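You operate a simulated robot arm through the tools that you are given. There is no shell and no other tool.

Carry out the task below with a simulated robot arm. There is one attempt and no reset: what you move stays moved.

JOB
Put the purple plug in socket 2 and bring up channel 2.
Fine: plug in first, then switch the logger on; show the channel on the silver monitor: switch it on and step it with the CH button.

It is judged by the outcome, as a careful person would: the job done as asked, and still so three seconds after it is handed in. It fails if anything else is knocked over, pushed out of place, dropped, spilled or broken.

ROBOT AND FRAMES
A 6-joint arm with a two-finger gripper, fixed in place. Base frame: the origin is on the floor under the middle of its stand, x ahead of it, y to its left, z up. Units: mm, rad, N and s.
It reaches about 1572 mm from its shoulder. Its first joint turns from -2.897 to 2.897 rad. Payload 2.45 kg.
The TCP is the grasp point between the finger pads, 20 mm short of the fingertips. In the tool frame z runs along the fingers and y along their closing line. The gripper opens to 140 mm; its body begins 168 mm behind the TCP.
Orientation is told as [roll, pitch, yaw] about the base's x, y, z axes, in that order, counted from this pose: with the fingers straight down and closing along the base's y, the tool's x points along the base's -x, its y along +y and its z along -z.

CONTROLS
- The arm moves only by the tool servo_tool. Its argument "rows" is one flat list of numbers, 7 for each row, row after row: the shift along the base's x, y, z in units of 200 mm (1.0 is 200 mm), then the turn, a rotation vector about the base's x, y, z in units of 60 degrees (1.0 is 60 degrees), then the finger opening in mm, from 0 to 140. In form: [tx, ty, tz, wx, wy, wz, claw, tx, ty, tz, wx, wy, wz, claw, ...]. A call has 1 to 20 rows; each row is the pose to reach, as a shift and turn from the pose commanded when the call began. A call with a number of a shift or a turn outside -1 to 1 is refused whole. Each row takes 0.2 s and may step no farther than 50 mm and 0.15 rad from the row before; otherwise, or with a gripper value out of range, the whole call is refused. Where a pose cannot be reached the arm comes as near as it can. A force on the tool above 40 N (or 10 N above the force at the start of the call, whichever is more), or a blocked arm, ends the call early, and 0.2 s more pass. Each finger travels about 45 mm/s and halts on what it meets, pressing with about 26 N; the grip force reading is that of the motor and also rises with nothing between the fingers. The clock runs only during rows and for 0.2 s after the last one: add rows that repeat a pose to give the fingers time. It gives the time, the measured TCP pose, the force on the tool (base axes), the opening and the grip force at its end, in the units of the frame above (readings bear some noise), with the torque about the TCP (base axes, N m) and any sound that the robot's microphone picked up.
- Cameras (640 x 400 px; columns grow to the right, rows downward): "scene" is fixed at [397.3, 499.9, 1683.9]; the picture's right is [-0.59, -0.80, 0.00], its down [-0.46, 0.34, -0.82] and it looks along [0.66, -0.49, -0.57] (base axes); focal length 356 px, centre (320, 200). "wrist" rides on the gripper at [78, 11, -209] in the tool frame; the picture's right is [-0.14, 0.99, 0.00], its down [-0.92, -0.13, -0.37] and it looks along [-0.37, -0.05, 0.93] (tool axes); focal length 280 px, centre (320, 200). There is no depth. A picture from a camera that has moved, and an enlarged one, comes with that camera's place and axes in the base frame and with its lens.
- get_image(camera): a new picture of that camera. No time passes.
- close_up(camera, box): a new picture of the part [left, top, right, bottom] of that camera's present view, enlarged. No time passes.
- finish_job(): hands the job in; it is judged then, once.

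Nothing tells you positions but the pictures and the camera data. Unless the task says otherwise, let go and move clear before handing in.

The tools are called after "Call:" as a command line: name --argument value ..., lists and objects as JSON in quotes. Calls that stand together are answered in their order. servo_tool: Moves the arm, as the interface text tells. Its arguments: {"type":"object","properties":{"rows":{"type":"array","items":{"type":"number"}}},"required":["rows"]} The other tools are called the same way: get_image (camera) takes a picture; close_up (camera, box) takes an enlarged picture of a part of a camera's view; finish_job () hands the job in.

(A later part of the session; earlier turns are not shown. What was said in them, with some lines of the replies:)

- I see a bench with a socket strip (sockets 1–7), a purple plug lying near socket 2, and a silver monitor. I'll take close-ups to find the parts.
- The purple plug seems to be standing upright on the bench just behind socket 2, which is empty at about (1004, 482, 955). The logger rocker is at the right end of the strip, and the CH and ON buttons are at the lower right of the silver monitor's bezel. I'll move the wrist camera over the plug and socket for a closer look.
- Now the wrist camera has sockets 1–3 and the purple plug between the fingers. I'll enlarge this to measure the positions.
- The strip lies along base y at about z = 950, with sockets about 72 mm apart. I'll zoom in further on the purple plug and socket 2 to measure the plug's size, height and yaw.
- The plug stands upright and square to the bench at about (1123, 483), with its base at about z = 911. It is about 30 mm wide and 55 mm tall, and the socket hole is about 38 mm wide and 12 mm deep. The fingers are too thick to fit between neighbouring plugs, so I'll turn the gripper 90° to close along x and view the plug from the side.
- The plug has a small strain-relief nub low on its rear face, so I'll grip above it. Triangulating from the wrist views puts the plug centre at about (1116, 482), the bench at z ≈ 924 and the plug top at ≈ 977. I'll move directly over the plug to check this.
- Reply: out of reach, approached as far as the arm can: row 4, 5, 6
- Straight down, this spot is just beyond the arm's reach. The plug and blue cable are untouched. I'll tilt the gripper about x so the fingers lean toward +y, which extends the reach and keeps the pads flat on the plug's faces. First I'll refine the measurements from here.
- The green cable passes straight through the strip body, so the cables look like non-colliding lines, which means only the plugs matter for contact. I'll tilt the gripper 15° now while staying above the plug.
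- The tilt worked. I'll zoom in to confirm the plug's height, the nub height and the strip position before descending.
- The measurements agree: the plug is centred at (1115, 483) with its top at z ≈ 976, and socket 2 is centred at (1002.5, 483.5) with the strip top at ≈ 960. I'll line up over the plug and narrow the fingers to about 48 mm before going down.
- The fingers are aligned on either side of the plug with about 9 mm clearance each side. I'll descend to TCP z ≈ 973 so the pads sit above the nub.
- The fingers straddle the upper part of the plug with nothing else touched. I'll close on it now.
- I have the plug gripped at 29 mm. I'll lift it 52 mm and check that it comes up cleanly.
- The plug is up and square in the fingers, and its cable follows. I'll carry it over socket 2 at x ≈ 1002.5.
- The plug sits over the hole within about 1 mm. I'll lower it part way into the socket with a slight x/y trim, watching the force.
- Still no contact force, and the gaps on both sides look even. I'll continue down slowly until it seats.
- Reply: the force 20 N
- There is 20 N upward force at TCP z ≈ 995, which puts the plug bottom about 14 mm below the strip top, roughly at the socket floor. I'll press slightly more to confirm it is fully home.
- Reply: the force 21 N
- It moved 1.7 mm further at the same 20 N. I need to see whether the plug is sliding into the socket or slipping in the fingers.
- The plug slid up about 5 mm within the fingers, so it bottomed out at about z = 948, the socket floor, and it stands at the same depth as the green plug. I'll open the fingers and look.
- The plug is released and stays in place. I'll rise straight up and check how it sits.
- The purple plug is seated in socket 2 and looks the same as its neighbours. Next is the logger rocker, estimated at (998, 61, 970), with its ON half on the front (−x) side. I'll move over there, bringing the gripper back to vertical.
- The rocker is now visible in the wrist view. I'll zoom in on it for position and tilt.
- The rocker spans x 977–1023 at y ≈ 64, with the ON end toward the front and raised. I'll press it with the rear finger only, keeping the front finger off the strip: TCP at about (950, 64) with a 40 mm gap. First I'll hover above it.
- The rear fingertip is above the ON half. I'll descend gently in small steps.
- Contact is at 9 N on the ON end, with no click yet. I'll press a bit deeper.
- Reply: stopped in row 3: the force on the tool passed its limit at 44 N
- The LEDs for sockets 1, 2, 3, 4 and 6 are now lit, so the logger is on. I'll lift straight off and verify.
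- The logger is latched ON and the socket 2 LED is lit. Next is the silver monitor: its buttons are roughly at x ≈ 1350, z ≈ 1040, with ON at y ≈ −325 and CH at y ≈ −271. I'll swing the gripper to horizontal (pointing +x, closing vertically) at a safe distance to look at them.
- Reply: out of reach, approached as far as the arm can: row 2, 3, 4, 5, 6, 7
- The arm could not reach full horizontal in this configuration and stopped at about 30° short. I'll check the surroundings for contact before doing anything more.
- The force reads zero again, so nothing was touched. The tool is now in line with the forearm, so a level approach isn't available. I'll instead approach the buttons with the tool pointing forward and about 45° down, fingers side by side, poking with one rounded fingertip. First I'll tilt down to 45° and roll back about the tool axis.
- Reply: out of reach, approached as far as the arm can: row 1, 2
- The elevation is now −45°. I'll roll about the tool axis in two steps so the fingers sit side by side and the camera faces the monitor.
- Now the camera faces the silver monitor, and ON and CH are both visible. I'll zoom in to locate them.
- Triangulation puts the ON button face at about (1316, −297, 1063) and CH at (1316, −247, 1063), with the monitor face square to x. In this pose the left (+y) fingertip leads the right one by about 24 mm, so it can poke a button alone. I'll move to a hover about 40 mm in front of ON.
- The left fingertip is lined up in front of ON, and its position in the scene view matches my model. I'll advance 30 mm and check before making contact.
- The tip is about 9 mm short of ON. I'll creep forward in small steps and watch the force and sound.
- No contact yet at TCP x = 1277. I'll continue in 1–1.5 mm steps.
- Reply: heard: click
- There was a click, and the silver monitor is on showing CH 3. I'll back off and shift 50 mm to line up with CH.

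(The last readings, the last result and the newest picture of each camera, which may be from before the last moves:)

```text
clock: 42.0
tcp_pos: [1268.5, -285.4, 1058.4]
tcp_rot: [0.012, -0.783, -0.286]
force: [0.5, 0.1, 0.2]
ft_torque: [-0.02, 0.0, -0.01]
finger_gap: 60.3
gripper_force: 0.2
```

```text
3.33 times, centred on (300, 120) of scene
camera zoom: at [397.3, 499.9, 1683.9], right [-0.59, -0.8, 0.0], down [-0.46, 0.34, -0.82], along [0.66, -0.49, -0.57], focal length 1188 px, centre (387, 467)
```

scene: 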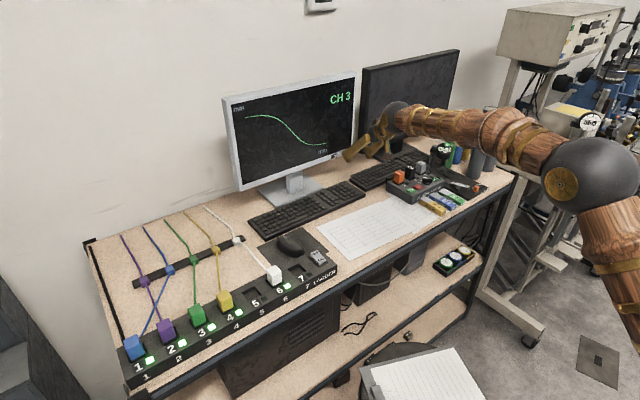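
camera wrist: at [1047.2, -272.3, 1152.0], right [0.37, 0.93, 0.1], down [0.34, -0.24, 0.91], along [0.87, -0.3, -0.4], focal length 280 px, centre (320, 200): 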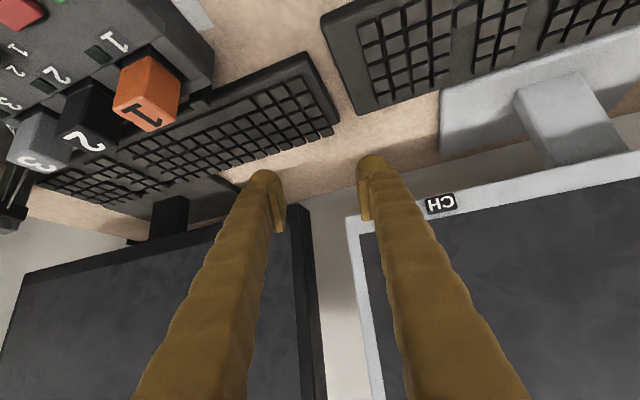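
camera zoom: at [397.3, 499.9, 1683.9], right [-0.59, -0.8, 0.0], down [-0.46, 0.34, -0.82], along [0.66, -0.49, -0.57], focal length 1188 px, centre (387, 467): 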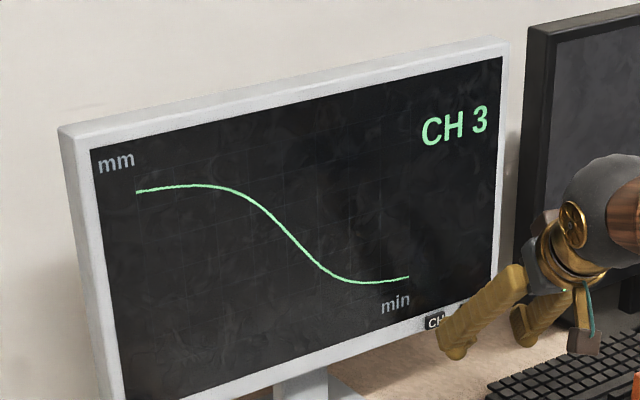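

The tip is aligned with CH the same way. I'll press to the same depth that clicked ON, then retract.

Call:
servo_tool --rows '[0.035, 0, 0, 0, 0, 0, 60, 0.05, 0, 0, 0, 0, 0, 60, 0.0575, 0, 0, 0, 0, 0, 60, 0.065, 0, 0, 0, 0, 0, 60, 0.07, 0, 0, 0, 0, 0, 60, 0.07, 0, 0, 0, 0, 0, 60]'

Call:
close_up --camera "scene" --box '[220, 60, 380, 180]'

```text
clock: 43.4
tcp_pos: [1281.1, -285.5, 1057.6]
tcp_rot: [0.009, -0.783, -0.286]
force: [-2.1, 0.6, -1.2]
ft_torque: [-0.05, 0.03, 0.07]
finger_gap: 60.1
gripper_force: 0.0
heard: click
```

```text
3.33 times, centred on (300, 120) of scene
camera zoom: at [397.3, 499.9, 1683.9], right [-0.59, -0.8, 0.0], down [-0.46, 0.34, -0.82], along [0.66, -0.49, -0.57], focal length 1188 px, centre (387, 467)
```

zoom: 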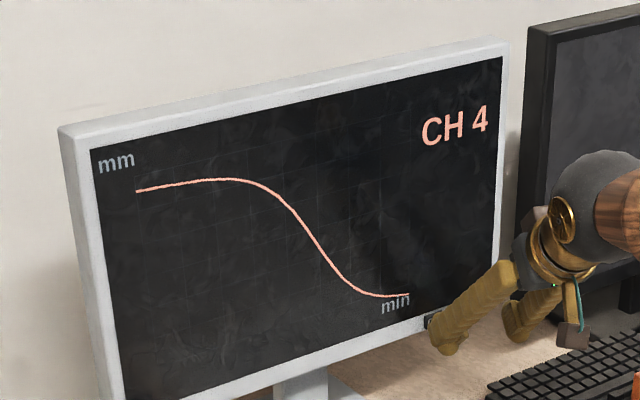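

It clicked and stepped to CH 4, so it counts upward. I'll release, press again and watch it wrap around.

Call:
servo_tool --rows '[-0.03, 0, 0, 0, 0, 0, 60, -0.06, 0, 0, 0, 0, 0, 60, -0.06, 0, 0, 0, 0, 0, 60, -0.03, 0, 0, 0, 0, 0, 60, -0.015, 0, 0, 0, 0, 0, 60, -0.006, 0, 0, 0, 0, 0, 60, 0, 0, 0, 0, 0, 0, 60, 0, 0, 0, 0, 0, 0, 60]'

Call:
close_up --camera "scene" --box '[220, 60, 380, 180]'

```text
clock: 45.2
tcp_pos: [1281.6, -284.9, 1059.2]
tcp_rot: [0.01, -0.784, -0.287]
force: [-2.8, -0.4, -0.9]
ft_torque: [-0.01, 0.06, 0.08]
finger_gap: 59.7
gripper_force: 0.1
heard: click
```

```text
3.33 times, centred on (300, 120) of scene
camera zoom: at [397.3, 499.9, 1683.9], right [-0.59, -0.8, 0.0], down [-0.46, 0.34, -0.82], along [0.66, -0.49, -0.57], focal length 1188 px, centre (387, 467)
```

zoom: 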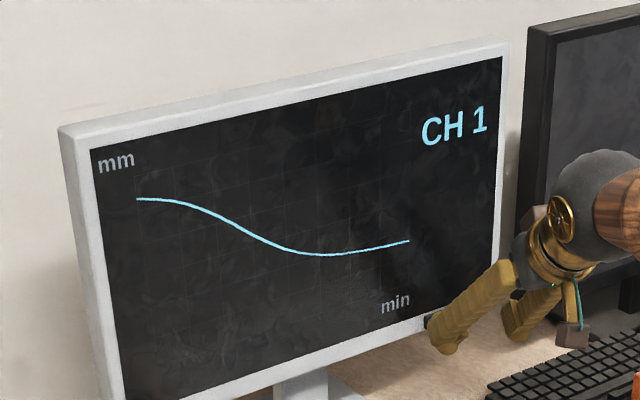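

It wrapped from CH 4 to CH 1, so one more press should give CH 2.

Call:
servo_tool --rows '[-0.03, 0, 0, 0, 0, 0, 60, -0.06, 0, 0, 0, 0, 0, 60, -0.06, 0, 0, 0, 0, 0, 60, -0.03, 0, 0, 0, 0, 0, 60, -0.015, 0, 0, 0, 0, 0, 60, -0.006, 0, 0, 0, 0, 0, 60, 0, 0, 0, 0, 0, 0, 60, 0, 0, 0, 0, 0, 0, 60]'

Call:
close_up --camera "scene" --box '[220, 60, 380, 180]'

```text
clock: 47.0
tcp_pos: [1281.1, -283.6, 1059.4]
tcp_rot: [0.01, -0.785, -0.286]
force: [-2.6, -0.2, -0.7]
ft_torque: [-0.04, 0.02, 0.09]
finger_gap: 59.6
gripper_force: 0.1
heard: click
```

```text
3.33 times, centred on (300, 120) of scene
camera zoom: at [397.3, 499.9, 1683.9], right [-0.59, -0.8, 0.0], down [-0.46, 0.34, -0.82], along [0.66, -0.49, -0.57], focal length 1188 px, centre (387, 467)
```

zoom: 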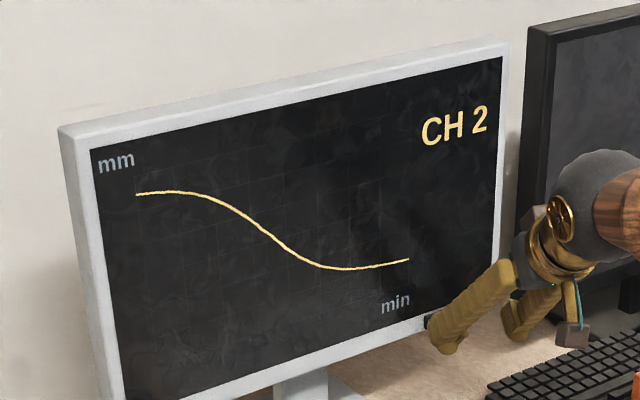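

The silver monitor shows CH 2 with a trace. I'll back straight off the button and move clear, then check everything.

Call:
servo_tool --rows '[-0.05, 0, 0, 0, 0, 0, 60, -0.15, 0, 0, 0, 0, 0, 60, -0.3, 0.02, 0.05, 0, 0, 0, 60, -0.45, 0.04, 0.12, 0, 0, 0, 60, -0.6, 0.05, 0.2, 0, 0, 0, 60, -0.75, 0.06, 0.3, 0, 0, 0, 60, -0.9, 0.06, 0.4, 0, 0, 0, 60, -0.9, 0.06, 0.4, 0, 0, 0, 60]'

Call:
get_image --camera "scene"

Call:
close_up --camera "scene" --box '[220, 60, 380, 180]'

Call:
close_up --camera "scene" --box '[110, 240, 350, 390]'

Call:
get_image --camera "wrist"

```text
clock: 48.8
tcp_pos: [1100.8, -275.3, 1140.8]
tcp_rot: [0.011, -0.784, -0.285]
force: [-0.5, -0.6, -0.7]
ft_torque: [-0.01, -0.03, -0.04]
finger_gap: 60.0
gripper_force: 0.0
```

```text
taken
```

scene: 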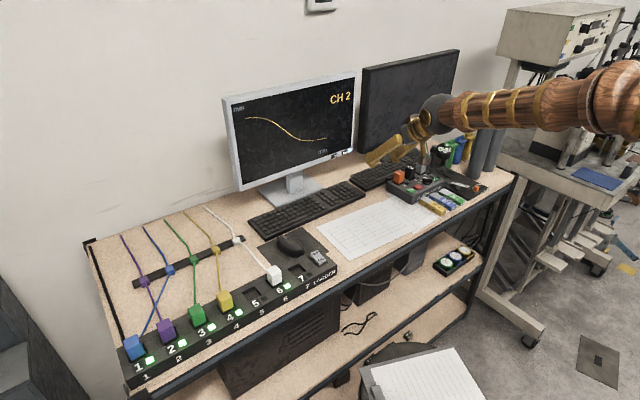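

```text
3.33 times, centred on (300, 120) of scene
camera zoom: at [397.3, 499.9, 1683.9], right [-0.59, -0.8, 0.0], down [-0.46, 0.34, -0.82], along [0.66, -0.49, -0.57], focal length 1188 px, centre (387, 467)
```

zoom: 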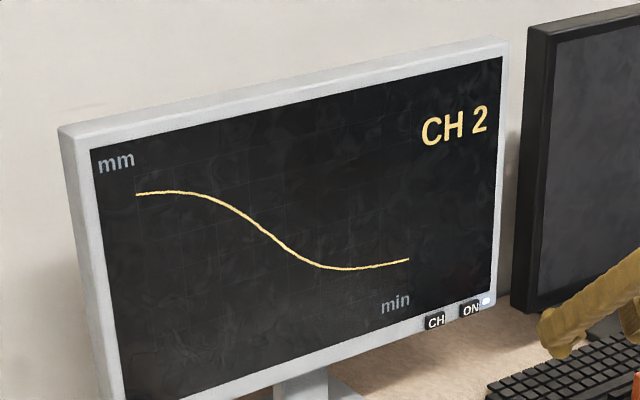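

```text
2.67 times, centred on (230, 315) of scene
camera zoom: at [397.3, 499.9, 1683.9], right [-0.59, -0.8, 0.0], down [-0.46, 0.34, -0.82], along [0.66, -0.49, -0.57], focal length 950 px, centre (560, -107)
```

zoom: 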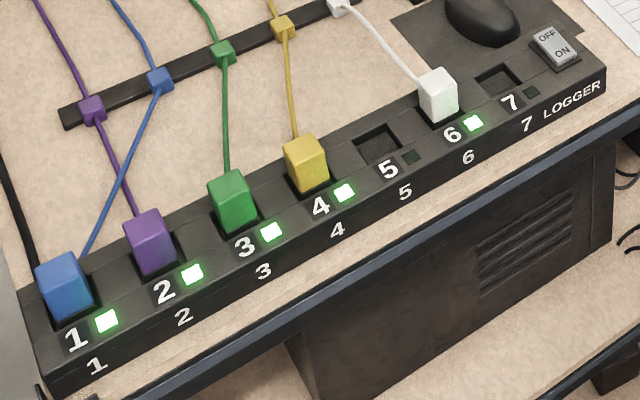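

```text
taken
camera wrist: at [907.9, -210.2, 1233.9], right [0.37, 0.92, 0.1], down [0.34, -0.24, 0.91], along [0.87, -0.3, -0.4], focal length 280 px, centre (320, 200)
```

wrist: 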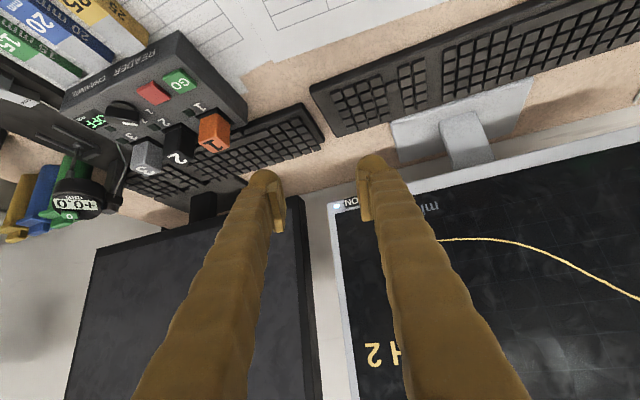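

The purple plug is seated in socket 2 with its LED lit, the logger is on, and the silver monitor shows CH 2. Nothing else has been moved and the arm is clear, so I'm handing in.

Call:
finish_job

```text
The job is handed in.
```

The purple plug is in socket 2 and the silver monitor is showing channel 2 with a live trace.

- **Plug:** it sits square in socket 2, at the same depth as its neighbours, and the socket 2 light came on once the logger was powered.
- **Logger:** I switched it on after the plug was in. The lights for sockets 1, 2, 3, 4 and 6, the ones with plugs in, are lit.
- **Monitor:** it came on at CH 3, so I pressed CH three times (4, then 1, then 2).

In the final pictures nothing else on the bench looks moved or knocked over, and the arm was clear when I handed the job in.
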